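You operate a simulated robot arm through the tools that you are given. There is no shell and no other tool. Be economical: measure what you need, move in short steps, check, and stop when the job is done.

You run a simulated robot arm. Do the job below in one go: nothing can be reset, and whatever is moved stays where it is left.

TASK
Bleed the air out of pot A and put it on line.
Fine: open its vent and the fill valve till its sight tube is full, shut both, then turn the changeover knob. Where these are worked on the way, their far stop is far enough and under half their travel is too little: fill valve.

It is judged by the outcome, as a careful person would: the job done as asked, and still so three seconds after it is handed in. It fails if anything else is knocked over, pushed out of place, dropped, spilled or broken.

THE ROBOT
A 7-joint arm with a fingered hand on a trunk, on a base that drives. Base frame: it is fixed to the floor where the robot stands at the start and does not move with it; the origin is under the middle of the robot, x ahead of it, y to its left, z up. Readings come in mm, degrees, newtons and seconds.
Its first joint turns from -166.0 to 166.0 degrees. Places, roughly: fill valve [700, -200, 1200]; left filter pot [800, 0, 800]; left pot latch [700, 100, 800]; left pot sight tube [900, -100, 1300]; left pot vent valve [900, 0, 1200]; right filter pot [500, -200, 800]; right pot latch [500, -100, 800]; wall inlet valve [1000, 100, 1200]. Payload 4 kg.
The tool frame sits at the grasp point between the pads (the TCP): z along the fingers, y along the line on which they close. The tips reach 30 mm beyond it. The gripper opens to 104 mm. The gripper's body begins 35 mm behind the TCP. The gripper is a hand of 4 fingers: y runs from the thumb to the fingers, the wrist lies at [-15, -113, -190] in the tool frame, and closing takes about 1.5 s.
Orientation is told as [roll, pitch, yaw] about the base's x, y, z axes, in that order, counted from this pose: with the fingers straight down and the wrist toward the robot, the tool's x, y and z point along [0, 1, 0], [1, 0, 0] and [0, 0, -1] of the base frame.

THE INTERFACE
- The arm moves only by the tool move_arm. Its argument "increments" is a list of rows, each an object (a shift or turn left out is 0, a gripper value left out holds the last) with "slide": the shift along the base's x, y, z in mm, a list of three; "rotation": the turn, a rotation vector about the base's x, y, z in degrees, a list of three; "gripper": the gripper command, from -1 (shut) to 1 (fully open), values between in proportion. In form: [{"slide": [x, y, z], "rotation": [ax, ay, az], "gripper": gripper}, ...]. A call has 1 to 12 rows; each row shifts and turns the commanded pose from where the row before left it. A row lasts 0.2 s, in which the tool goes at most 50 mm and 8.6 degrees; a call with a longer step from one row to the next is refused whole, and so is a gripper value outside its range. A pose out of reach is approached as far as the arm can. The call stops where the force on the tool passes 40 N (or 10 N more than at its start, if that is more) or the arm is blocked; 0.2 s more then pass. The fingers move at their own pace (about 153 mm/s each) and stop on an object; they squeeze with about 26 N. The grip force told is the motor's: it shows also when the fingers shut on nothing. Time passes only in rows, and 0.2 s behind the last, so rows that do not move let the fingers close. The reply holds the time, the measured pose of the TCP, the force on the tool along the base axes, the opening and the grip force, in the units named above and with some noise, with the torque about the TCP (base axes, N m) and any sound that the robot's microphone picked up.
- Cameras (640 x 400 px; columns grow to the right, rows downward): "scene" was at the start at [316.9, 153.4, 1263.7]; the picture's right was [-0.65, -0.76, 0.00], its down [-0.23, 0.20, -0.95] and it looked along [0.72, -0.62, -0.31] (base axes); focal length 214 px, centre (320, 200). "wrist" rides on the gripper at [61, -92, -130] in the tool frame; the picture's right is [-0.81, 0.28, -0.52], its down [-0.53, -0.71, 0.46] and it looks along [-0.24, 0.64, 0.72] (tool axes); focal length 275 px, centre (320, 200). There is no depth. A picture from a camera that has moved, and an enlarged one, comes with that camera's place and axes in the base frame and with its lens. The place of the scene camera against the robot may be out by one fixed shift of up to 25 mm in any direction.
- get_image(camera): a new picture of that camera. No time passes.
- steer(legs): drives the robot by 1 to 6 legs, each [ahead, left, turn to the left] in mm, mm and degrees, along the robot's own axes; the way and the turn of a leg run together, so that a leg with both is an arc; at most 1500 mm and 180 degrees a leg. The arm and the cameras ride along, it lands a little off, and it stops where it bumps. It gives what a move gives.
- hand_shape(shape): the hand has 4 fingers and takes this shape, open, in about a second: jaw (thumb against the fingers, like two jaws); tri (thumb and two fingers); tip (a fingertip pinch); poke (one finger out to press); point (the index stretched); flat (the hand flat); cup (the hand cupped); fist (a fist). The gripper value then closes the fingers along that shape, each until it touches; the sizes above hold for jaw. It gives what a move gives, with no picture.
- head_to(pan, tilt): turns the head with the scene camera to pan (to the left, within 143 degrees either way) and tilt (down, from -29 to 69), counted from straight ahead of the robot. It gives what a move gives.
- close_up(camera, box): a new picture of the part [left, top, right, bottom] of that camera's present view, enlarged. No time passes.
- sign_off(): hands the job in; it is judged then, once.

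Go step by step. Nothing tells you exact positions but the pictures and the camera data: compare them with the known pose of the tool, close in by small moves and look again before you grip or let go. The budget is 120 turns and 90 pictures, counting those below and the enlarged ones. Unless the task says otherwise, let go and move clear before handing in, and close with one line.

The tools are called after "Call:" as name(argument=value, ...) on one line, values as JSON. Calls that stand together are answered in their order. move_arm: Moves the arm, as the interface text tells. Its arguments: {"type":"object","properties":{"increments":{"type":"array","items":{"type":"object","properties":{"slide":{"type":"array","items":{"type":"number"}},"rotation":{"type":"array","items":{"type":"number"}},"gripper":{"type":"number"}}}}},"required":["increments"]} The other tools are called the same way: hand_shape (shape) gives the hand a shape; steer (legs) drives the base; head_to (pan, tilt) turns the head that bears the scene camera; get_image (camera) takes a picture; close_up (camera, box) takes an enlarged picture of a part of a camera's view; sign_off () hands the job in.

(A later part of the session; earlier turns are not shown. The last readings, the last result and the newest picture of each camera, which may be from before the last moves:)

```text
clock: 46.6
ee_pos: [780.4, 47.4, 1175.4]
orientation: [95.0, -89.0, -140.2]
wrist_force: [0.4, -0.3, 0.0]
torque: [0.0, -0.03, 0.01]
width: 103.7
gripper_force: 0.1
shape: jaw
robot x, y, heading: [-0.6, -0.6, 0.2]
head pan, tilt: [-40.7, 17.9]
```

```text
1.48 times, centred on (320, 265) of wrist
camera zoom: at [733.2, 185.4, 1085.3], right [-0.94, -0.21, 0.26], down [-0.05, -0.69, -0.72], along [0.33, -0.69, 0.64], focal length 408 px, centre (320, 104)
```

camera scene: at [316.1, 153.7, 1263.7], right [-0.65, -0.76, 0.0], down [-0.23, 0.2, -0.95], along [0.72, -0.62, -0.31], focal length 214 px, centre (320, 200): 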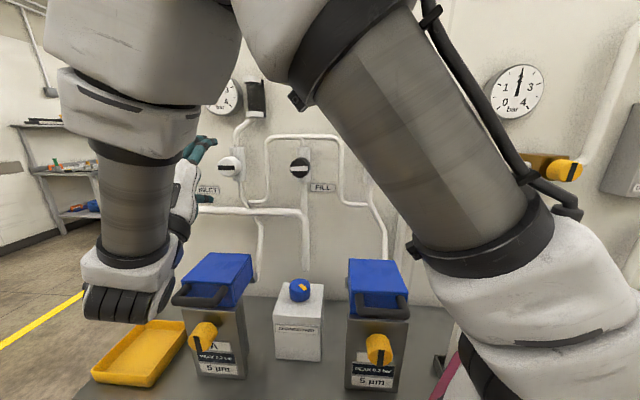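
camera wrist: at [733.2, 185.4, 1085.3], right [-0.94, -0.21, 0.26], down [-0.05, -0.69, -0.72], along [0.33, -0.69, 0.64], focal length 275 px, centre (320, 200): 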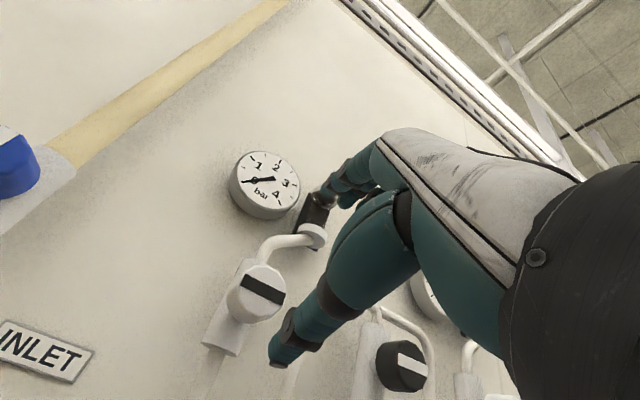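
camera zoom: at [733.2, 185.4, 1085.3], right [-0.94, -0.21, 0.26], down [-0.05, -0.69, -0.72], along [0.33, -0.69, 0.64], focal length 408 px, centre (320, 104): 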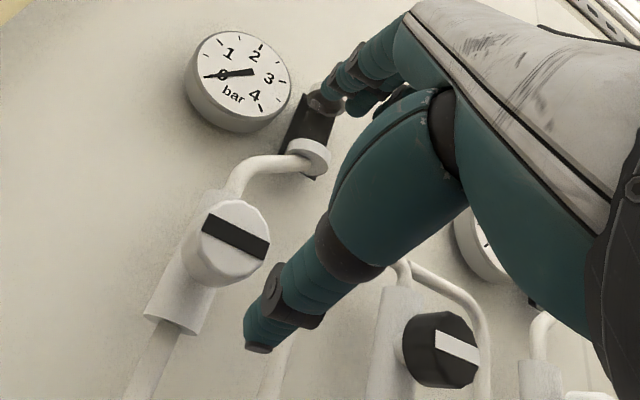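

The left tube has drained again: with fill shut and the vent still open, it empties. So the vent has to be shut first, while fill is still open. I'll open fill first, then fill under control with my hand on the vent, so back to the fill knob.

Call:
steer(legs=[[-111, -114, 0]])

Call:
get_image(camera="wrist")

```text
clock: 48.0
ee_pos: [668.2, -64.0, 1175.1]
orientation: [94.3, -89.0, -139.5]
wrist_force: [0.0, -0.8, -0.2]
torque: [0.01, -0.02, -0.02]
width: 103.8
gripper_force: 0.0
shape: jaw
robot x, y, heading: [-111.8, -114.4, -0.0]
head pan, tilt: [-40.7, 17.9]
```

```text
49 pictures are left
camera wrist: at [621.7, 73.4, 1085.2], right [-0.94, -0.21, 0.26], down [-0.05, -0.69, -0.72], along [0.33, -0.69, 0.64], focal length 275 px, centre (320, 200)
```

wrist: 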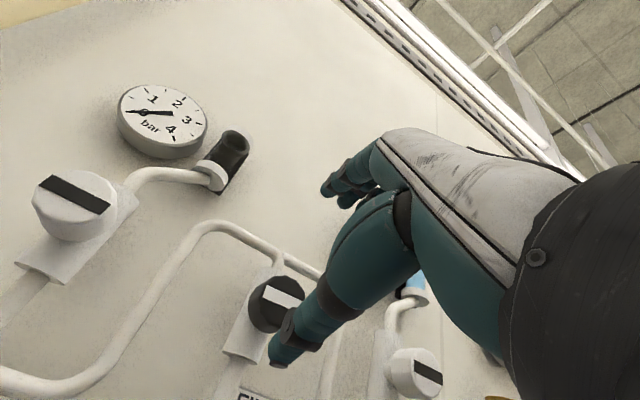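

Call:
move_arm(increments=[{"slide": [-15, -15, -1.5], "gripper": 1}, {"slide": [22, -22, 0]}, {"slide": [22, -22, 0]}, {"slide": [22, -22, 0]}, {"slide": [22, -22, 0]}, {}, {"gripper": -1}, {"gripper": -1}, {"gripper": -1}, {"gripper": -1}, {"gripper": -1}, {"gripper": -1}])

Call:
move_arm(increments=[{"rotation": [-5.3, 5.3, 0], "gripper": -1}, {"rotation": [-5.3, 5.3, 0]}, {"rotation": [-5.3, 5.3, 0]}, {"rotation": [-5.3, 5.3, 0]}, {"rotation": [-5.3, 5.3, 0]}, {"rotation": [-5.3, 5.3, 0]}, {"rotation": [-5.3, 5.3, 0]}, {"rotation": [-5.3, 5.3, 0]}, {"rotation": [-5.3, 5.3, 0]}, {"rotation": [-5.3, 5.3, 0]}, {"rotation": [-5.3, 5.3, 0]}, {"rotation": [-5.3, 5.3, 0]}])

Call:
get_image(camera="scene")

Call:
get_image(camera="wrist")

```text
clock: 50.6
ee_pos: [742.8, -166.0, 1174.1]
orientation: [94.3, -89.0, -139.2]
wrist_force: [-13.2, 21.0, -14.6]
torque: [0.99, 0.88, 0.07]
width: 36.4
gripper_force: 26.2
shape: jaw
robot x, y, heading: [-110.0, -114.5, 0.1]
head pan, tilt: [-40.7, 17.9]
```

```text
clock: 53.2
ee_pos: [741.2, -169.7, 1172.1]
orientation: [-89.9, -0.9, 44.9]
wrist_force: [7.8, -9.8, -18.8]
torque: [0.16, 0.06, -0.05]
width: 33.6
gripper_force: 25.8
shape: jaw
robot x, y, heading: [-109.3, -108.0, -0.2]
head pan, tilt: [-40.7, 17.9]
```

```text
48 pictures are left
camera scene: at [205.5, 41.3, 1263.5], right [-0.65, -0.76, 0.0], down [-0.23, 0.2, -0.95], along [0.72, -0.62, -0.31], focal length 214 px, centre (320, 200)
```

scene: 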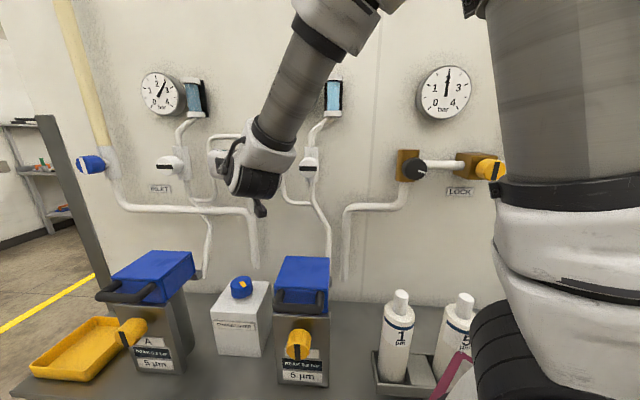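

```text
47 pictures are left
camera wrist: at [586.0, -139.7, 1111.3], right [-0.18, 0.55, 0.81], down [-0.19, -0.83, 0.52], along [0.97, -0.06, 0.25], focal length 275 px, centre (320, 200)
```

wrist: 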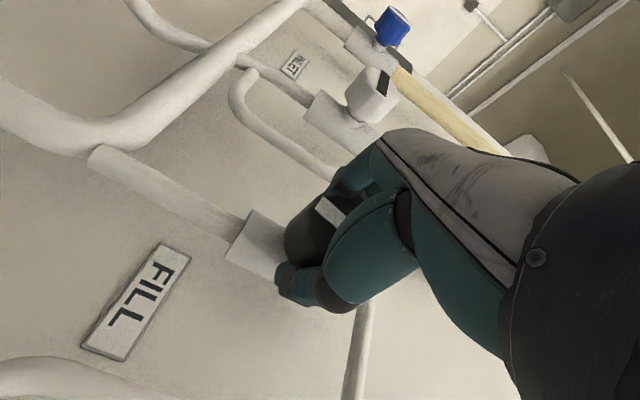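

Call:
close_up(camera="scene", box=[120, 60, 260, 200])

```text
2.86 times, centred on (190, 130) of scene
camera zoom: at [205.5, 41.3, 1263.5], right [-0.65, -0.76, 0.0], down [-0.23, 0.2, -0.95], along [0.72, -0.62, -0.31], focal length 613 px, centre (691, 400)
```

zoom: 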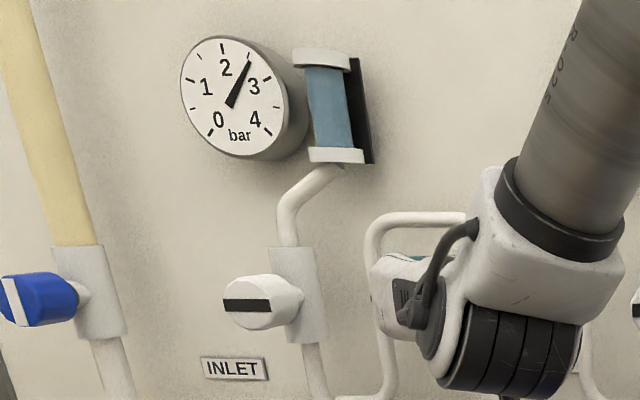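

With fill open and the vent shut, pressure reads 2.4 bar and the tube shows liquid, but the air still has to go out the vent. I'll release fill and return to the vent to bleed with my hand on it.

Call:
move_arm(increments=[{"gripper": 1}, {"gripper": 1}, {"gripper": 1}, {"gripper": 1}, {"gripper": 1}, {"slide": [-15, 15, 0]}, {"slide": [-24, 24, 0]}, {"slide": [-24, 24, 0]}])

Call:
steer(legs=[[110, 109, 0.2]])

Call:
move_arm(increments=[{"rotation": [5.785, -5.785, 0], "gripper": 1}, {"rotation": [5.785, -5.785, 0]}, {"rotation": [5.785, -5.785, 0]}, {"rotation": [5.785, -5.785, 0]}, {"rotation": [5.785, -5.785, 0]}, {"rotation": [5.785, -5.785, 0]}, {"rotation": [5.785, -5.785, 0]}, {"rotation": [5.785, -5.785, 0]}, {"rotation": [5.785, -5.785, 0]}, {"rotation": [5.785, -5.785, 0]}, {"rotation": [5.785, -5.785, 0]}, {}])

Call:
get_image(camera="wrist")

Call:
get_image(camera="scene")

```text
clock: 55.0
ee_pos: [678.4, -103.2, 1172.3]
orientation: [-90.1, -1.1, 45.0]
wrist_force: [-0.3, 0.0, -0.2]
torque: [-0.01, -0.01, 0.0]
width: 104.0
gripper_force: 0.1
shape: jaw
robot x, y, heading: [-111.6, -112.0, -0.1]
head pan, tilt: [-40.7, 17.9]
```

```text
clock: 56.4
ee_pos: [790.1, 12.1, 1173.9]
orientation: [-90.1, -1.1, 45.6]
wrist_force: [0.9, 0.7, 0.2]
torque: [0.0, 0.02, -0.01]
width: 103.8
gripper_force: 0.0
shape: jaw
robot x, y, heading: [-4.0, -3.9, 0.5]
head pan, tilt: [-40.7, 17.9]
```

```text
clock: 59.0
ee_pos: [791.3, 11.3, 1173.4]
orientation: [114.1, -88.7, -159.3]
wrist_force: [0.3, -0.8, 0.3]
torque: [0.01, -0.03, 0.01]
width: 103.8
gripper_force: 0.0
shape: jaw
robot x, y, heading: [-3.2, -2.9, 0.6]
head pan, tilt: [-40.7, 17.9]
```

```text
45 pictures are left
camera wrist: at [743.5, 149.0, 1081.4], right [-0.94, -0.21, 0.25], down [-0.04, -0.69, -0.72], along [0.32, -0.69, 0.65], focal length 275 px, centre (320, 200)
```

wrist: 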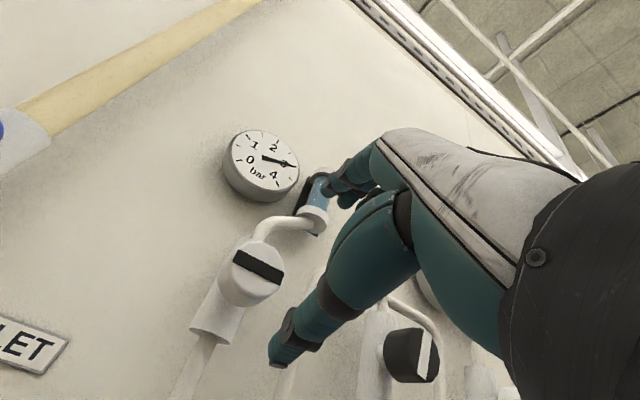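

```text
44 pictures are left
camera scene: at [314.2, 152.4, 1263.7], right [-0.65, -0.76, 0.0], down [-0.23, 0.2, -0.95], along [0.73, -0.61, -0.31], focal length 214 px, centre (320, 200)
```

scene: 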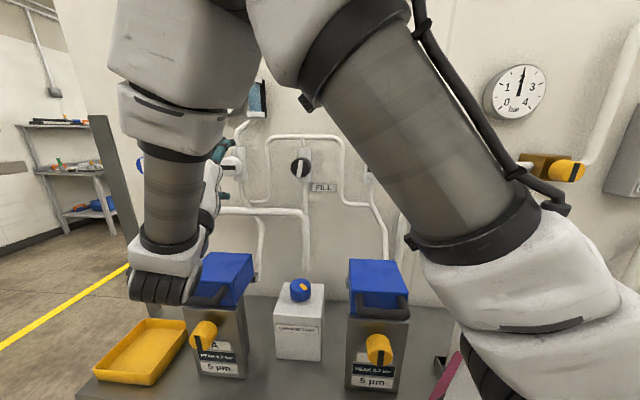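

Fill is open. I'll step onto the vent knob and grip it.

Call:
move_arm(increments=[{"slide": [12.7, 12.7, 1], "gripper": 1}, {"slide": [15.6, -15.6, 0]}, {"slide": [15.6, -15.6, 0]}, {"slide": [15.6, -15.6, 0]}, {"slide": [15.6, -15.6, 0]}, {}, {"gripper": -1}, {"gripper": -1}, {"gripper": -1}, {"gripper": -1}, {"gripper": -1}, {"gripper": -1}])

Call:
move_arm(increments=[{"rotation": [-5.3, 5.3, 0], "gripper": -1}, {"rotation": [-5.3, 5.3, 0]}, {"rotation": [-5.3, 5.3, 0]}, {"rotation": [-5.3, 5.3, 0]}, {"rotation": [-5.3, 5.3, 0]}, {"rotation": [-5.3, 5.3, 0]}])

Call:
get_image(camera="wrist")

Call:
get_image(camera="scene")

```text
clock: 61.6
ee_pos: [865.0, -39.8, 1173.1]
orientation: [113.8, -88.8, -158.9]
wrist_force: [7.9, -10.5, -5.1]
torque: [0.06, 0.05, 0.0]
width: 34.7
gripper_force: 26.1
shape: jaw
robot x, y, heading: [-0.7, -3.3, 0.4]
head pan, tilt: [-40.7, 17.9]
```

```text
clock: 63.0
ee_pos: [866.1, -38.3, 1174.4]
orientation: [-90.7, -46.2, 45.8]
wrist_force: [10.3, -12.5, 2.0]
torque: [0.06, -0.07, -0.07]
width: 34.2
gripper_force: 25.8
shape: jaw
robot x, y, heading: [-2.8, -1.1, 0.4]
head pan, tilt: [-40.7, 17.9]
```

```text
43 pictures are left
camera wrist: at [759.6, 39.6, 1064.5], right [-0.65, 0.09, 0.76], down [-0.29, -0.95, -0.14], along [0.7, -0.31, 0.64], focal length 275 px, centre (320, 200)
```

wrist: 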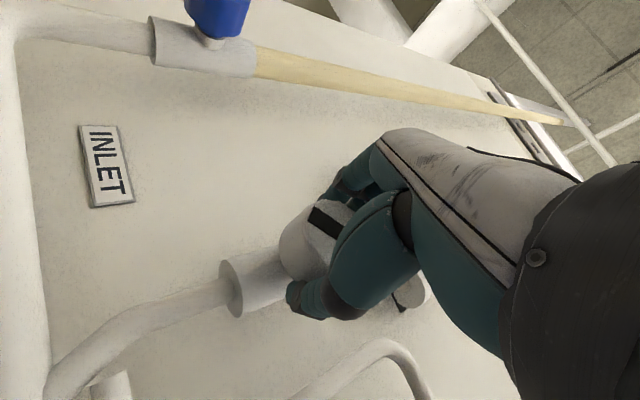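

```text
42 pictures are left
camera scene: at [314.6, 151.8, 1263.7], right [-0.65, -0.76, 0.0], down [-0.23, 0.2, -0.95], along [0.73, -0.61, -0.31], focal length 214 px, centre (320, 200)
```

scene: 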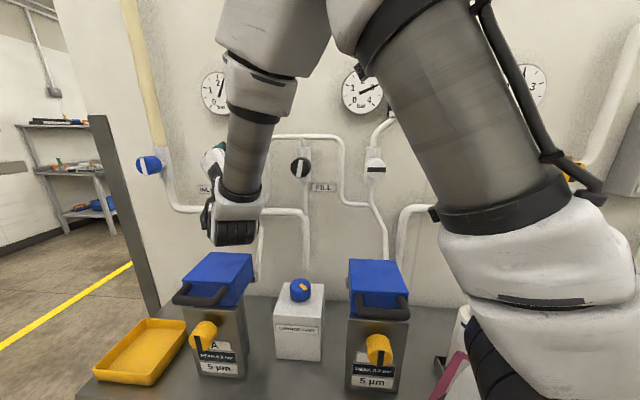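

Call:
move_arm(increments=[{"rotation": [-5.3, 5.3, 0], "gripper": -1}, {"rotation": [-5.3, 5.3, 0]}, {"rotation": [-5.3, 5.3, 0]}])

Call:
get_image(camera="wrist")

Call:
close_up(camera="scene", box=[180, 60, 320, 200])

```text
clock: 63.8
ee_pos: [865.8, -38.2, 1173.2]
orientation: [-90.3, -23.6, 45.7]
wrist_force: [13.8, -12.6, 3.3]
torque: [0.03, -0.12, -0.03]
width: 34.0
gripper_force: 26.5
shape: jaw
robot x, y, heading: [-1.0, -7.6, 0.6]
head pan, tilt: [-40.7, 17.9]
```

```text
41 pictures are left
camera wrist: at [731.5, 11.7, 1080.7], right [-0.42, 0.31, 0.85], down [-0.28, -0.94, 0.21], along [0.86, -0.15, 0.49], focal length 275 px, centre (320, 200)
```

wrist: 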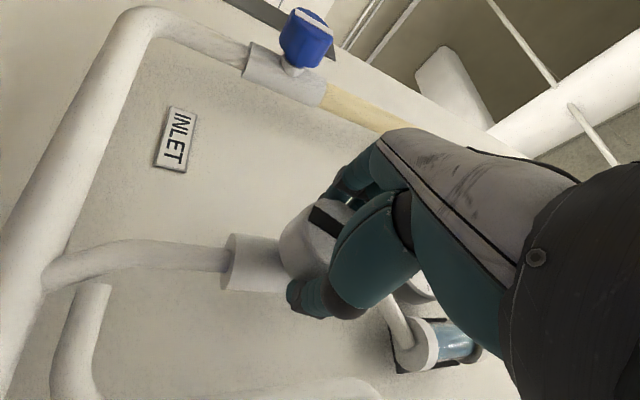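

```text
2.86 times, centred on (250, 130) of scene
camera zoom: at [314.7, 151.8, 1263.7], right [-0.65, -0.76, 0.0], down [-0.23, 0.2, -0.95], along [0.73, -0.61, -0.31], focal length 613 px, centre (520, 400)
```

zoom: 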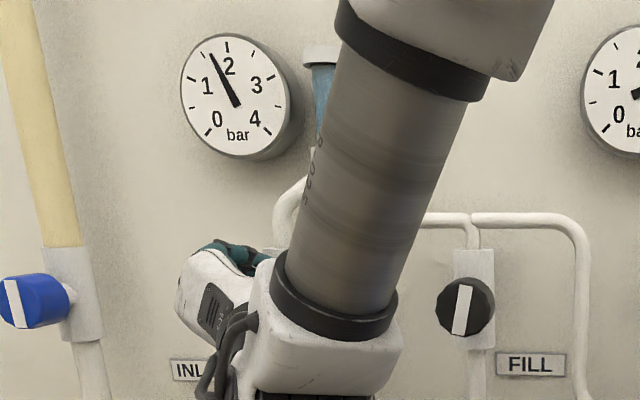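

With both open the tube stays full as pressure bleeds down. I'll let it vent a moment and check.

Call:
move_arm(increments=[{"rotation": [-4.2, 4.2, 0], "gripper": -1}, {"rotation": [-4.2, 4.2, 0]}, {}, {}])

Call:
close_up(camera="scene", box=[180, 60, 320, 200])

Call:
get_image(camera="wrist")

```text
clock: 64.8
ee_pos: [865.1, -38.1, 1173.1]
orientation: [-90.2, -11.7, 45.4]
wrist_force: [19.9, -11.9, 5.0]
torque: [0.02, -0.09, 0.07]
width: 33.4
gripper_force: 25.7
shape: jaw
robot x, y, heading: [-4.1, -3.9, 0.9]
head pan, tilt: [-40.7, 17.9]
```

```text
2.86 times, centred on (250, 130) of scene
camera zoom: at [315.0, 151.7, 1263.6], right [-0.65, -0.76, 0.0], down [-0.23, 0.2, -0.95], along [0.73, -0.61, -0.31], focal length 613 px, centre (520, 400)
```

zoom: 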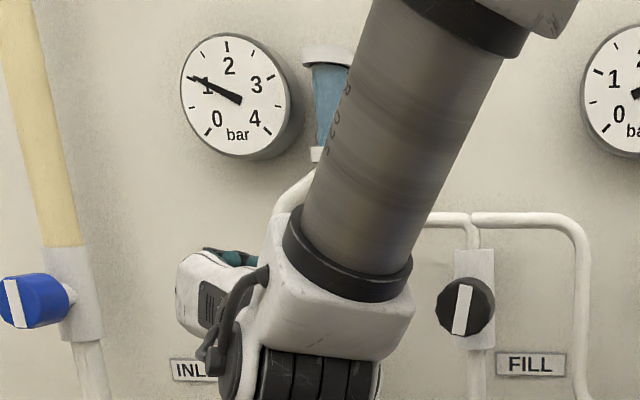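

```text
38 pictures are left
camera wrist: at [718.2, -1.1, 1094.5], right [-0.3, 0.44, 0.85], down [-0.24, -0.89, 0.38], along [0.92, -0.09, 0.37], focal length 275 px, centre (320, 200)
```

wrist: 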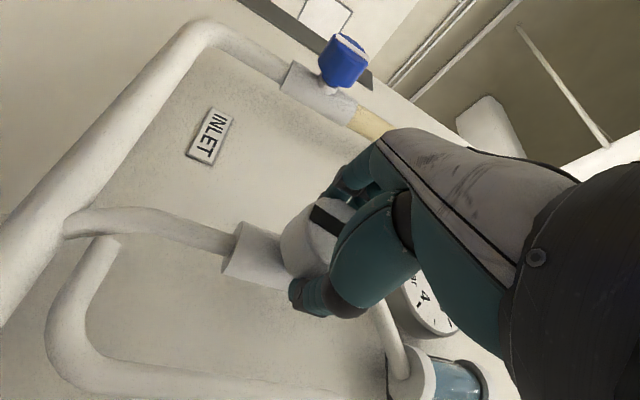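

The tube is full with both valves open. I'll shut the vent now.

Call:
move_arm(increments=[{"rotation": [5.7, -5.7, 0], "gripper": -1}, {"rotation": [5.7, -5.7, 0]}, {"rotation": [5.7, -5.7, 0]}, {"rotation": [5.7, -5.7, 0]}, {"rotation": [5.7, -5.7, 0]}, {"rotation": [5.7, -5.7, 0]}, {"rotation": [5.7, -5.7, 0]}, {"rotation": [5.7, -5.7, 0]}, {"rotation": [5.7, -5.7, 0]}, {"rotation": [5.7, -5.7, 0]}, {}])

Call:
get_image(camera="wrist")

```text
clock: 67.2
ee_pos: [866.1, -38.8, 1172.3]
orientation: [100.6, -87.5, -145.7]
wrist_force: [12.3, -17.9, -10.6]
torque: [0.06, 0.17, 0.0]
width: 33.1
gripper_force: 25.9
shape: jaw
robot x, y, heading: [-0.4, -9.9, 0.5]
head pan, tilt: [-40.7, 17.9]
```

```text
37 pictures are left
camera wrist: at [819.9, 100.3, 1083.8], right [-0.95, -0.21, 0.24], down [-0.03, -0.68, -0.73], along [0.32, -0.7, 0.64], focal length 275 px, centre (320, 200)
```

wrist: 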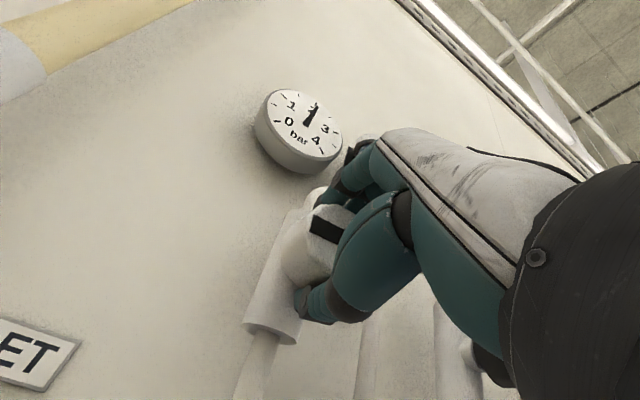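

Call:
move_arm(increments=[{"rotation": [2.8, -2.8, 0], "gripper": -1}, {}, {"gripper": 1}, {"gripper": 1}, {"gripper": 1}, {"gripper": 1}, {"gripper": 1}, {"slide": [-15, 15, 0], "rotation": [-2.8, 2.8, 0]}, {"slide": [-24, 24, 0]}, {"slide": [-24, 24, 0]}, {"slide": [-10, 10, 0]}])

Call:
steer(legs=[[-111, -108, 0]])

Call:
get_image(camera="wrist")

```text
clock: 69.6
ee_pos: [790.7, 36.5, 1173.9]
orientation: [102.6, -87.5, -147.8]
wrist_force: [0.1, -0.7, 0.1]
torque: [0.0, 0.02, 0.02]
width: 103.5
gripper_force: 0.1
shape: jaw
robot x, y, heading: [-1.1, -6.1, 0.4]
head pan, tilt: [-40.7, 17.9]
```

```text
clock: 71.0
ee_pos: [681.9, -76.3, 1174.1]
orientation: [102.9, -87.5, -147.9]
wrist_force: [0.3, -0.2, -0.4]
torque: [-0.04, -0.02, 0.0]
width: 103.6
gripper_force: 0.1
shape: jaw
robot x, y, heading: [-109.1, -116.9, 0.4]
head pan, tilt: [-40.7, 17.9]
```

```text
36 pictures are left
camera wrist: at [636.8, 63.0, 1084.4], right [-0.95, -0.21, 0.24], down [-0.03, -0.68, -0.73], along [0.31, -0.7, 0.64], focal length 275 px, centre (320, 200)
```

wrist: 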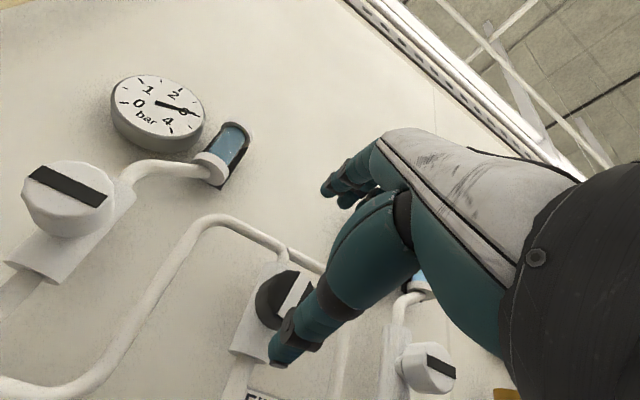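

The vent is shut, the tube is full and pressure is steady. Next I'll turn the hand to the open orientation and grip the fill knob to shut it.

Call:
move_arm(increments=[{"slide": [-8, -8, 0], "rotation": [-5.785, 5.785, 0], "gripper": 1}, {"slide": [-8, -8, 0], "rotation": [-5.785, 5.785, 0]}, {"rotation": [-5.785, 5.785, 0]}, {"rotation": [-5.785, 5.785, 0]}, {"rotation": [-5.785, 5.785, 0]}, {"rotation": [-5.785, 5.785, 0]}, {"rotation": [-5.785, 5.785, 0]}, {"rotation": [-5.785, 5.785, 0]}, {"rotation": [-5.785, 5.785, 0]}, {"rotation": [-5.785, 5.785, 0]}, {"rotation": [-2.5, 2.5, 0]}, {}])

Call:
get_image(camera="wrist")

```text
clock: 73.6
ee_pos: [665.5, -92.7, 1175.1]
orientation: [-90.3, -6.9, 45.6]
wrist_force: [0.1, -0.7, 0.9]
torque: [0.0, -0.02, -0.01]
width: 103.5
gripper_force: 0.1
shape: jaw
robot x, y, heading: [-109.4, -111.0, 0.4]
head pan, tilt: [-40.7, 17.9]
```

```text
35 pictures are left
camera wrist: at [514.1, -60.2, 1103.0], right [-0.25, 0.49, 0.84], down [-0.22, -0.87, 0.44], along [0.94, -0.07, 0.32], focal length 275 px, centre (320, 200)
```

wrist: 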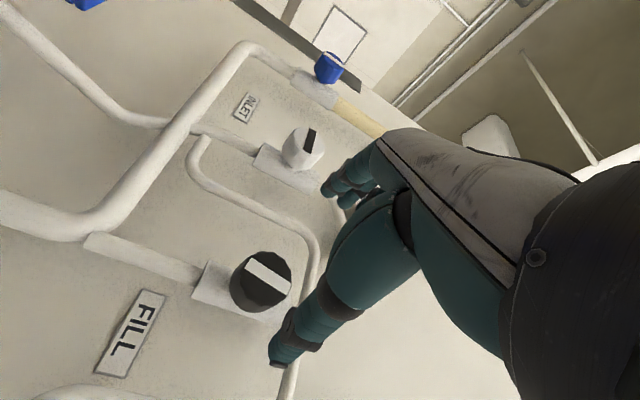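

Call:
move_arm(increments=[{"slide": [19, -18.7, -0.4], "gripper": 1}, {"slide": [19, -18.7, -0.4]}, {"slide": [19, -18.7, -0.4]}, {"slide": [19, -18.7, -0.4]}, {}, {"gripper": -1}, {"gripper": -1}, {"gripper": -1}, {"gripper": -1}, {"gripper": -1}, {"gripper": -1}])

Call:
move_arm(increments=[{"rotation": [5.3, -5.3, 0], "gripper": -1}, {"rotation": [5.3, -5.3, 0]}, {"rotation": [5.3, -5.3, 0]}, {"rotation": [5.3, -5.3, 0]}, {"rotation": [5.3, -5.3, 0]}, {"rotation": [5.3, -5.3, 0]}, {"rotation": [5.3, -5.3, 0]}, {"rotation": [5.3, -5.3, 0]}, {"rotation": [5.3, -5.3, 0]}, {"rotation": [5.3, -5.3, 0]}, {"rotation": [4.5, -4.5, 0]}, {}])

Call:
get_image(camera="wrist")

```text
clock: 76.0
ee_pos: [742.5, -167.4, 1173.0]
orientation: [-90.2, -6.9, 45.4]
wrist_force: [6.0, -16.2, -0.2]
torque: [0.0, -0.01, -0.08]
width: 31.2
gripper_force: 26.1
shape: jaw
robot x, y, heading: [-111.2, -116.6, 0.2]
head pan, tilt: [-40.7, 17.9]
```

```text
clock: 78.6
ee_pos: [742.0, -167.3, 1172.9]
orientation: [-106.4, -88.4, 61.3]
wrist_force: [7.8, -15.6, -8.7]
torque: [-0.03, 0.23, -0.03]
width: 30.2
gripper_force: 25.9
shape: jaw
robot x, y, heading: [-113.9, -114.6, 0.4]
head pan, tilt: [-40.7, 17.9]
```

```text
34 pictures are left
camera wrist: at [692.8, -33.1, 1078.1], right [-0.94, -0.2, 0.29], down [-0.07, -0.72, -0.69], along [0.35, -0.67, 0.66], focal length 275 px, centre (320, 200)
```

wrist: 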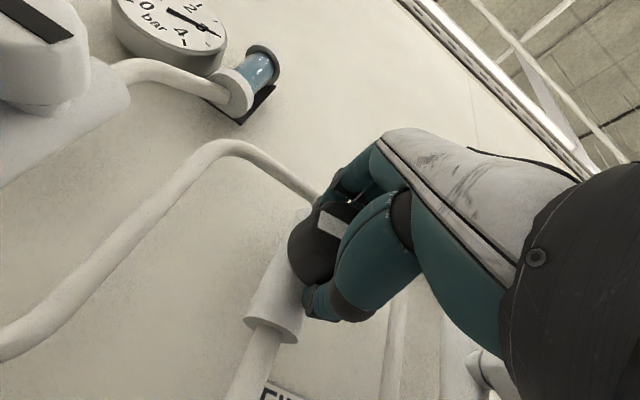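

Call:
move_arm(increments=[{"rotation": [2.8, -2.8, 0], "gripper": -1}, {"rotation": [2.8, -2.8, 0]}, {}])

Call:
move_arm(increments=[{"gripper": 1}, {"gripper": 1}, {"gripper": 1}, {"gripper": 1}, {"gripper": 1}, {"slide": [-15, 15, 0], "rotation": [-2.8, 2.8, 0]}, {"slide": [-24, 24, 0]}, {"slide": [-24, 24, 0]}, {"slide": [-24, 24, 0]}])

Call:
get_image(camera="wrist")

Call:
get_image(camera="scene")

```text
clock: 79.4
ee_pos: [742.8, -166.1, 1171.4]
orientation: [94.6, -83.8, -139.8]
wrist_force: [13.6, -12.3, -2.9]
torque: [0.02, 0.34, 0.04]
width: 29.9
gripper_force: 26.2
shape: jaw
robot x, y, heading: [-111.9, -114.8, 0.4]
head pan, tilt: [-40.7, 17.9]
```

```text
clock: 81.4
ee_pos: [655.6, -81.6, 1170.7]
orientation: [103.5, -87.7, -148.7]
wrist_force: [0.5, 0.2, -0.2]
torque: [-0.03, 0.02, 0.01]
width: 103.7
gripper_force: 0.0
shape: jaw
robot x, y, heading: [-110.7, -110.0, 0.3]
head pan, tilt: [-40.7, 17.9]
```

```text
33 pictures are left
camera wrist: at [610.7, 57.7, 1081.6], right [-0.95, -0.21, 0.24], down [-0.03, -0.68, -0.73], along [0.31, -0.7, 0.64], focal length 275 px, centre (320, 200)
```

wrist: 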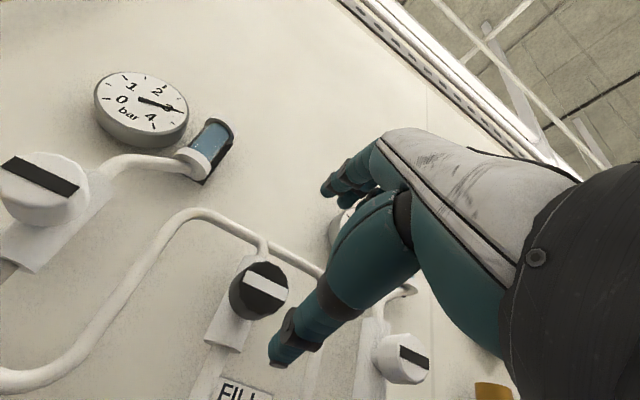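

```text
32 pictures are left
camera scene: at [204.5, 40.8, 1263.7], right [-0.65, -0.76, 0.0], down [-0.23, 0.2, -0.95], along [0.72, -0.62, -0.31], focal length 214 px, centre (320, 200)
```

scene: 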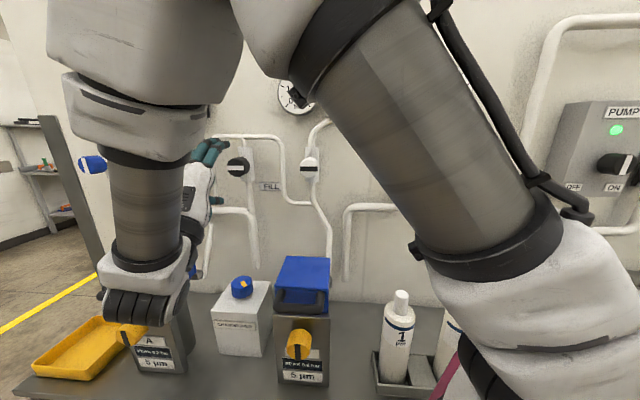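

Vent and fill are both shut, the tube is full and it holds about 2.9 bar. I'll now rotate the hand to point down, above and in front of the changeover box.

Call:
move_arm(increments=[{"slide": [0, 0, 8], "rotation": [5.785, 5.785, 0], "gripper": 1}, {"slide": [0, 0, 8], "rotation": [5.785, 5.785, 0]}, {"slide": [0, 0, 8], "rotation": [5.785, 5.785, 0]}, {"slide": [0, 0, 8], "rotation": [5.785, 5.785, 0]}, {"slide": [0, 0, 8], "rotation": [5.785, 5.785, 0]}, {"slide": [0, 0, 8], "rotation": [5.785, 5.785, 0]}, {"slide": [0, 0, 8], "rotation": [5.785, 5.785, 0]}, {"slide": [0, 0, 8], "rotation": [5.785, 5.785, 0]}, {"slide": [0, 0, 8], "rotation": [5.785, 5.785, 0]}, {"slide": [0, 0, 8], "rotation": [5.785, 5.785, 0]}, {"slide": [0, 0, 8], "rotation": [5.785, 5.785, 0]}, {}])

Call:
get_image(camera="wrist")

Call:
close_up(camera="scene", box=[200, 240, 340, 360])

```text
clock: 84.0
ee_pos: [654.6, -79.2, 1259.7]
orientation: [-0.1, -0.4, -47.2]
wrist_force: [-0.4, 0.4, -0.6]
torque: [-0.01, 0.02, 0.0]
width: 103.8
gripper_force: 0.0
shape: jaw
robot x, y, heading: [-114.0, -114.7, 0.5]
head pan, tilt: [-40.7, 17.9]
```

```text
31 pictures are left
camera wrist: at [637.1, 32.1, 1390.9], right [-0.41, -0.75, 0.52], down [-0.87, 0.16, -0.46], along [0.26, -0.64, -0.72], focal length 275 px, centre (320, 200)
```

wrist: 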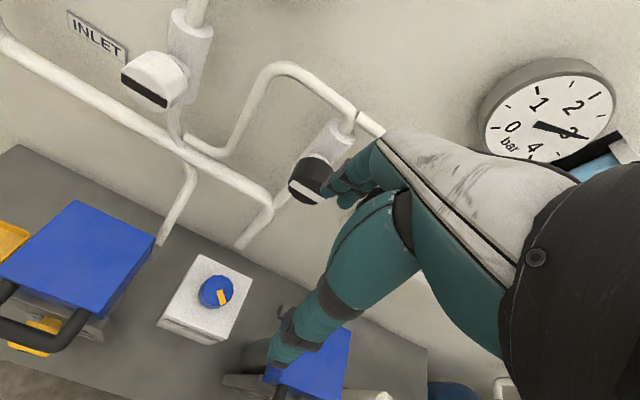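

```text
3.33 times, centred on (270, 300) of scene
camera zoom: at [204.2, 41.2, 1263.7], right [-0.65, -0.76, 0.0], down [-0.23, 0.2, -0.95], along [0.73, -0.62, -0.31], focal length 715 px, centre (487, -133)
```

zoom: 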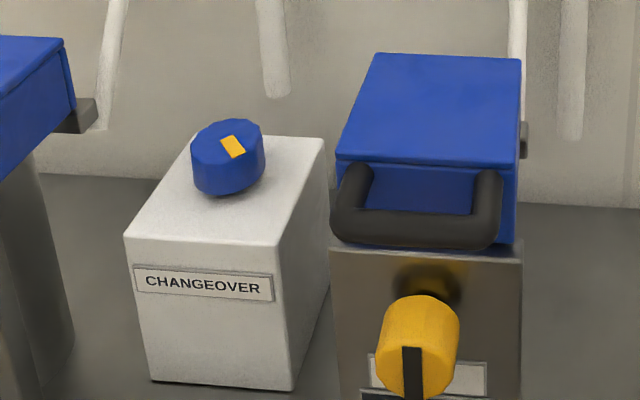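

Call:
close_up(camera="wrist", box=[150, 245, 270, 345])

```text
4.00 times, centred on (210, 295) of wrist
camera zoom: at [637.1, 32.1, 1390.9], right [-0.41, -0.75, 0.52], down [-0.87, 0.16, -0.46], along [0.26, -0.64, -0.72], focal length 1101 px, centre (760, -180)
```

zoom: 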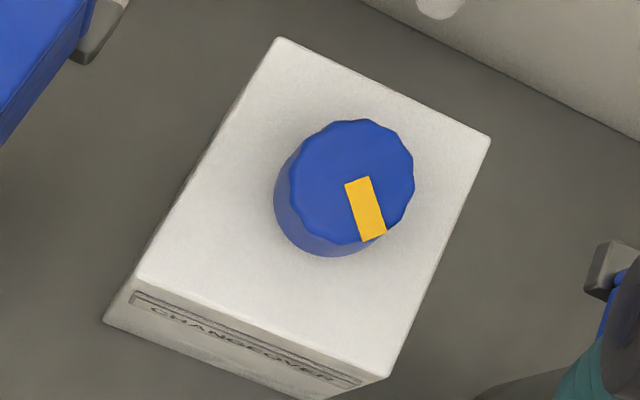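

The pointer is front-right and should go to front-left, toward pot A: about 90° clockwise seen from above. I'll lower the hand in front, yaw it 45° back and bring it over the knob.

Call:
move_arm(increments=[{"slide": [0, 0, -42], "rotation": [0, 0, 7.8], "gripper": 1}, {"slide": [0, 0, -42], "rotation": [0, 0, 7.8]}, {"slide": [0, 0, -42], "rotation": [0, 0, 7.8]}, {"slide": [0, 0, -42], "rotation": [0, 0, 7.8]}, {"slide": [0, 0, -42], "rotation": [0, 0, 7.8]}, {"slide": [21, -19, 0], "rotation": [0, 0, 7.8]}, {"slide": [21, -19, 0]}, {}])

Call:
get_image(camera="wrist")

Call:
get_image(camera="scene")

```text
clock: 85.8
ee_pos: [699.8, -118.8, 1052.8]
orientation: [-0.3, -0.5, -0.5]
wrist_force: [-1.1, -0.5, 0.3]
torque: [0.01, -0.01, 0.03]
width: 103.9
gripper_force: 0.0
shape: jaw
robot x, y, heading: [-112.7, -113.6, 0.2]
head pan, tilt: [-40.7, 17.9]
```

```text
28 pictures are left
camera wrist: at [607.4, -55.4, 1182.0], right [0.26, -0.81, 0.52], down [-0.71, -0.53, -0.46], along [0.65, -0.25, -0.72], focal length 275 px, centre (320, 200)
```

wrist: 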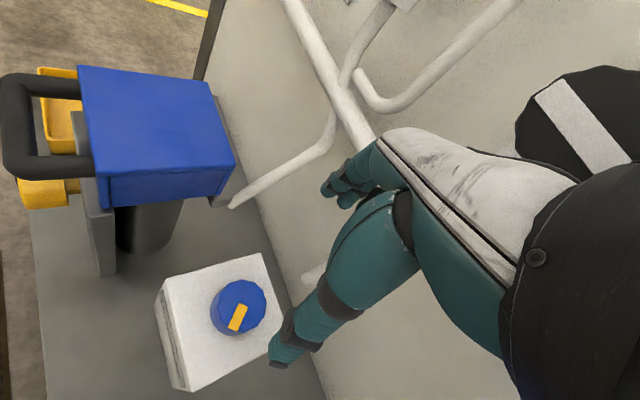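

```text
27 pictures are left
camera scene: at [204.1, 41.1, 1263.7], right [-0.65, -0.76, 0.0], down [-0.23, 0.2, -0.95], along [0.73, -0.62, -0.31], focal length 214 px, centre (320, 200)
```

scene: 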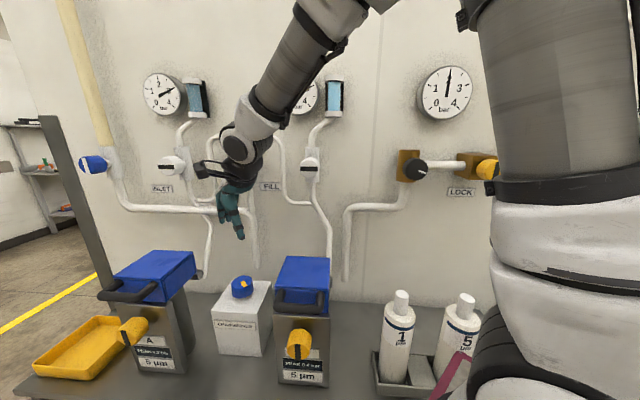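

The knob top is near (698, -119, 870), almost directly below the tool. I'll descend part way and look again.

Call:
move_arm(increments=[{"slide": [-0.5, 0, -33], "gripper": 1}, {"slide": [-0.5, 0, -33]}, {"slide": [-0.5, 0, -33]}, {"slide": [0, 0, -31]}, {}])

Call:
get_image(camera="wrist")

Call:
get_image(camera="scene")

```text
clock: 87.0
ee_pos: [696.0, -119.8, 921.0]
orientation: [-0.2, -0.5, -0.5]
wrist_force: [0.3, -0.4, -0.2]
torque: [-0.04, -0.03, -0.01]
width: 103.9
gripper_force: 0.1
shape: jaw
robot x, y, heading: [-110.3, -116.9, 0.2]
head pan, tilt: [-40.7, 17.9]
```

```text
26 pictures are left
camera wrist: at [604.3, -56.2, 1049.5], right [0.26, -0.81, 0.52], down [-0.71, -0.53, -0.46], along [0.65, -0.25, -0.72], focal length 275 px, centre (320, 200)
```

wrist: 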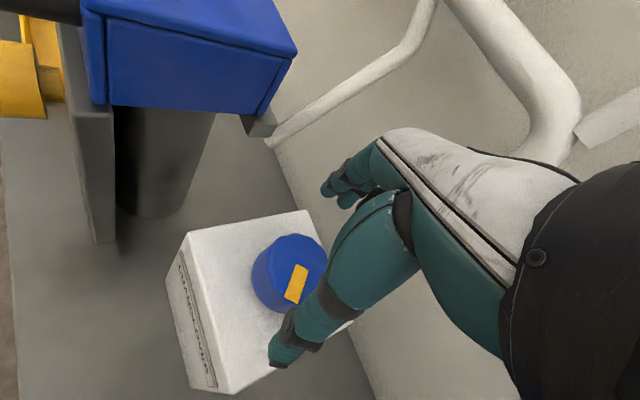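

```text
25 pictures are left
camera scene: at [204.2, 41.1, 1263.7], right [-0.65, -0.76, 0.0], down [-0.23, 0.2, -0.95], along [0.73, -0.62, -0.31], focal length 214 px, centre (320, 200)
```

scene: 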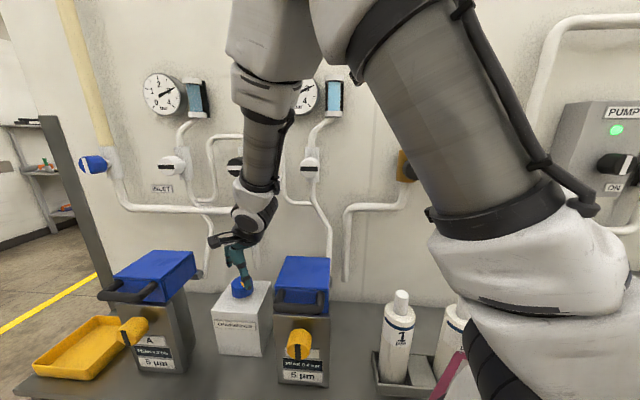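

The knob is exactly on the tool's axis about 50 mm down. I'll descend and grip.

Call:
move_arm(increments=[{"slide": [0, 0, -16], "gripper": 1}, {"slide": [0, 0, -16]}, {"slide": [0, 0, -13]}, {}, {"gripper": -1}, {"gripper": -1}, {"gripper": -1}, {"gripper": -1}, {"gripper": -1}, {"gripper": -1}])

Call:
get_image(camera="wrist")

```text
clock: 89.2
ee_pos: [694.3, -120.3, 874.9]
orientation: [-0.3, -0.5, -0.6]
wrist_force: [-2.8, -0.1, -2.9]
torque: [0.04, 0.08, -0.02]
width: 48.8
gripper_force: 25.9
shape: jaw
robot x, y, heading: [-112.3, -115.9, 0.4]
head pan, tilt: [-40.7, 17.9]
```

```text
24 pictures are left
camera wrist: at [602.0, -56.2, 1004.5], right [0.26, -0.81, 0.52], down [-0.71, -0.53, -0.46], along [0.65, -0.25, -0.72], focal length 275 px, centre (320, 200)
```

wrist: 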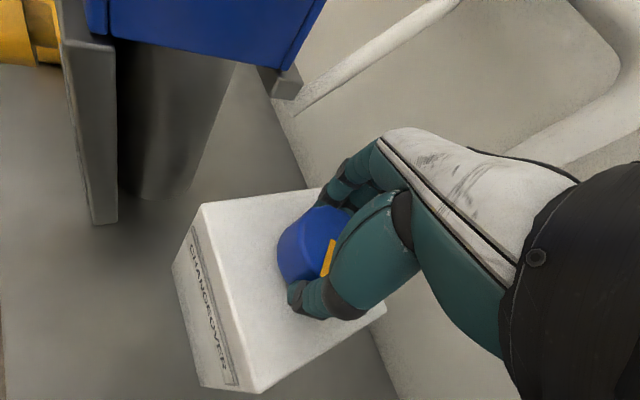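

The knob is gripped. I'll turn it clockwise from above, half way first.

Call:
move_arm(increments=[{"rotation": [0, 0, -7.5], "gripper": -1}, {"rotation": [0, 0, -7.5]}, {"rotation": [0, 0, -7.5]}, {"rotation": [0, 0, -7.5]}, {"rotation": [0, 0, -7.5]}, {"rotation": [0, 0, -7.5]}])

Call:
get_image(camera="wrist")

Call:
get_image(camera="scene")

```text
clock: 90.6
ee_pos: [696.3, -117.9, 874.8]
orientation: [-0.2, -0.5, -45.7]
wrist_force: [11.4, 6.2, -7.3]
torque: [0.12, -0.33, 0.33]
width: 48.4
gripper_force: 26.3
shape: jaw
robot x, y, heading: [-112.7, -109.7, 0.6]
head pan, tilt: [-40.7, 17.9]
```

```text
23 pictures are left
camera wrist: at [675.0, -7.3, 1005.2], right [-0.39, -0.76, 0.52], down [-0.88, 0.13, -0.46], along [0.28, -0.64, -0.72], focal length 275 px, centre (320, 200)
```

wrist: 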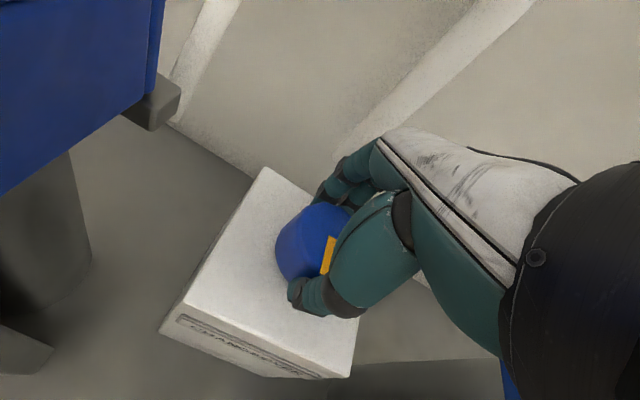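

```text
22 pictures are left
camera scene: at [204.9, 41.2, 1263.5], right [-0.65, -0.76, 0.0], down [-0.23, 0.2, -0.95], along [0.72, -0.62, -0.31], focal length 214 px, centre (320, 200)
```

scene: 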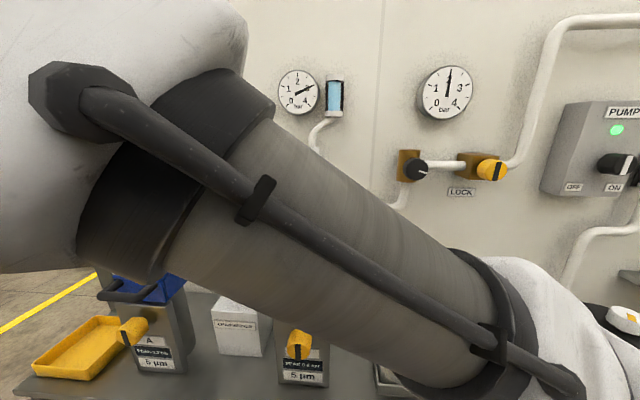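

Call:
move_arm(increments=[{"rotation": [0, 0, -7.5], "gripper": -1}, {"rotation": [0, 0, -7.5]}, {"rotation": [0, 0, -7.5]}, {"rotation": [0, 0, -7.5]}])

Call:
get_image(camera="wrist")

Call:
get_image(camera="scene")

```text
clock: 91.6
ee_pos: [696.3, -117.7, 875.4]
orientation: [-0.1, -0.6, -75.6]
wrist_force: [18.6, 4.4, -9.6]
torque: [0.02, -0.36, 0.4]
width: 48.5
gripper_force: 25.8
shape: jaw
robot x, y, heading: [-112.1, -111.8, 0.2]
head pan, tilt: [-40.7, 17.9]
```

```text
21 pictures are left
camera wrist: at [733.2, -11.6, 1005.6], right [-0.72, -0.46, 0.52], down [-0.69, 0.55, -0.46], along [-0.08, -0.69, -0.72], focal length 275 px, centre (320, 200)
```

wrist: 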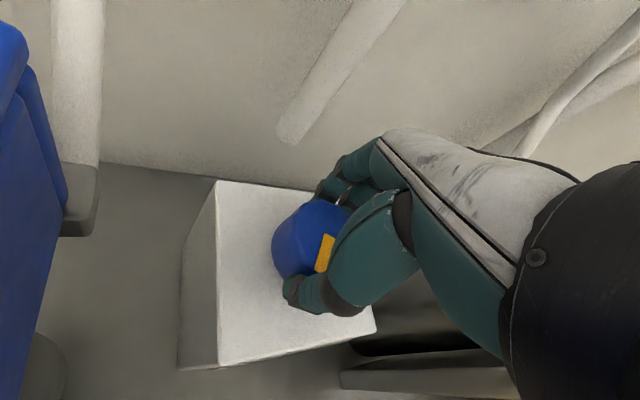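

```text
20 pictures are left
camera scene: at [205.2, 41.3, 1263.4], right [-0.65, -0.76, 0.0], down [-0.23, 0.2, -0.95], along [0.72, -0.62, -0.31], focal length 214 px, centre (320, 200)
```

scene: 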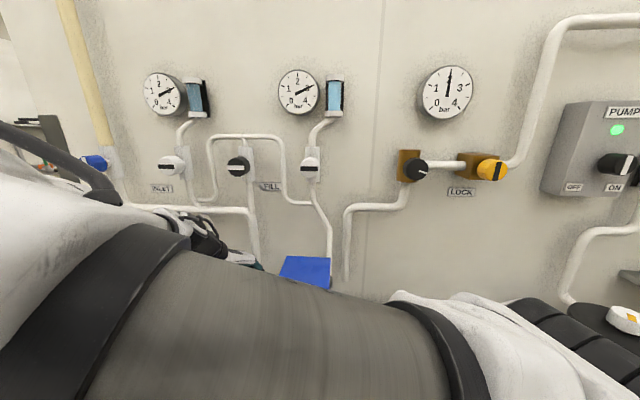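

Call:
move_arm(increments=[{"rotation": [0, 0, -5], "gripper": -1}, {"rotation": [0, 0, -5]}, {"rotation": [0, 0, -5]}, {}])

Call:
get_image(camera="wrist")

```text
clock: 92.6
ee_pos: [697.2, -118.2, 876.5]
orientation: [-0.3, -0.5, -90.5]
wrist_force: [23.3, -0.1, -4.3]
torque: [-0.04, -0.49, 0.48]
width: 48.3
gripper_force: 25.9
shape: jaw
robot x, y, heading: [-112.2, -116.9, 0.3]
head pan, tilt: [-40.7, 17.9]
```

```text
19 pictures are left
camera wrist: at [759.2, -24.5, 1005.3], right [-0.81, -0.26, 0.52], down [-0.53, 0.71, -0.46], along [-0.25, -0.65, -0.72], focal length 275 px, centre (320, 200)
```

wrist: 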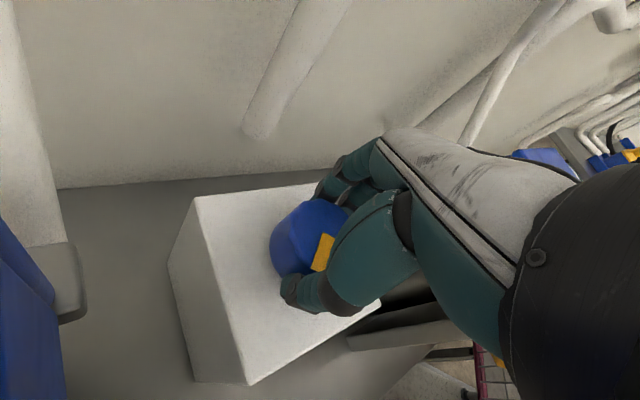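

Call:
move_arm(increments=[{"rotation": [0, 0, -4], "gripper": -1}, {"rotation": [0, 0, -4]}, {}])

Call:
move_arm(increments=[{"gripper": 1}, {"gripper": 1}, {"gripper": 1}, {"gripper": 1}, {"gripper": 1}, {"slide": [0, 0, 20]}, {"slide": [0, 0, 40]}, {"slide": [0, 0, 40]}, {"slide": [0, 0, 40]}, {}])

Call:
get_image(camera="wrist")

Call:
get_image(camera="scene")

```text
clock: 93.4
ee_pos: [697.0, -117.7, 876.7]
orientation: [-0.2, -0.5, -98.4]
wrist_force: [29.3, 0.4, -4.5]
torque: [-0.03, -0.59, 0.74]
width: 48.2
gripper_force: 25.2
shape: jaw
robot x, y, heading: [-113.3, -120.0, 0.2]
head pan, tilt: [-40.7, 17.9]
```

```text
clock: 95.6
ee_pos: [694.3, -118.7, 1015.4]
orientation: [-0.3, -0.5, -98.5]
wrist_force: [0.1, 0.6, 0.0]
torque: [-0.01, 0.02, -0.04]
width: 103.6
gripper_force: 0.0
shape: jaw
robot x, y, heading: [-111.7, -114.4, 0.3]
head pan, tilt: [-40.7, 17.9]
```

```text
18 pictures are left
camera wrist: at [769.7, -34.9, 1144.6], right [-0.84, -0.15, 0.52], down [-0.42, 0.78, -0.46], along [-0.34, -0.61, -0.72], focal length 275 px, centre (320, 200)
```

wrist: 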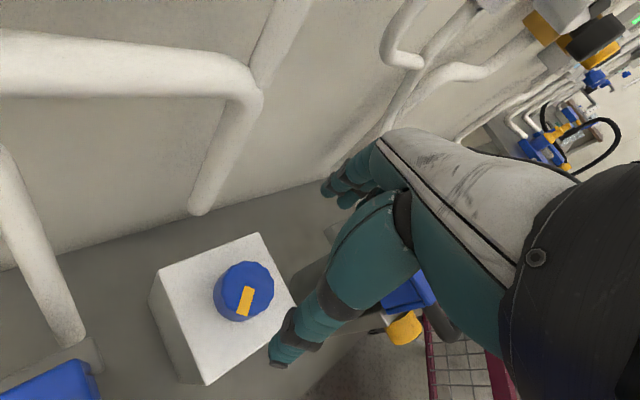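

```text
17 pictures are left
camera scene: at [204.2, 41.2, 1263.7], right [-0.65, -0.76, 0.0], down [-0.23, 0.2, -0.95], along [0.73, -0.62, -0.31], focal length 214 px, centre (320, 200)
```

scene: 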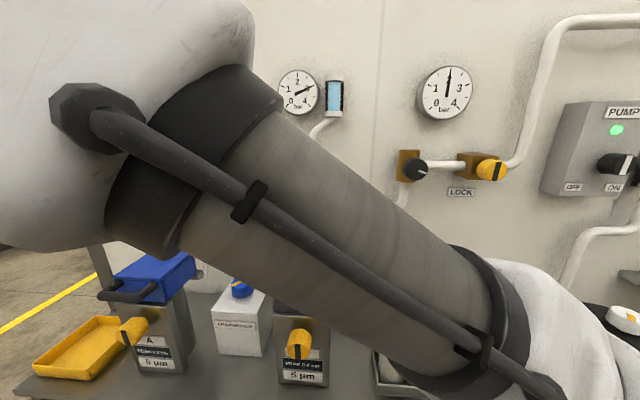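

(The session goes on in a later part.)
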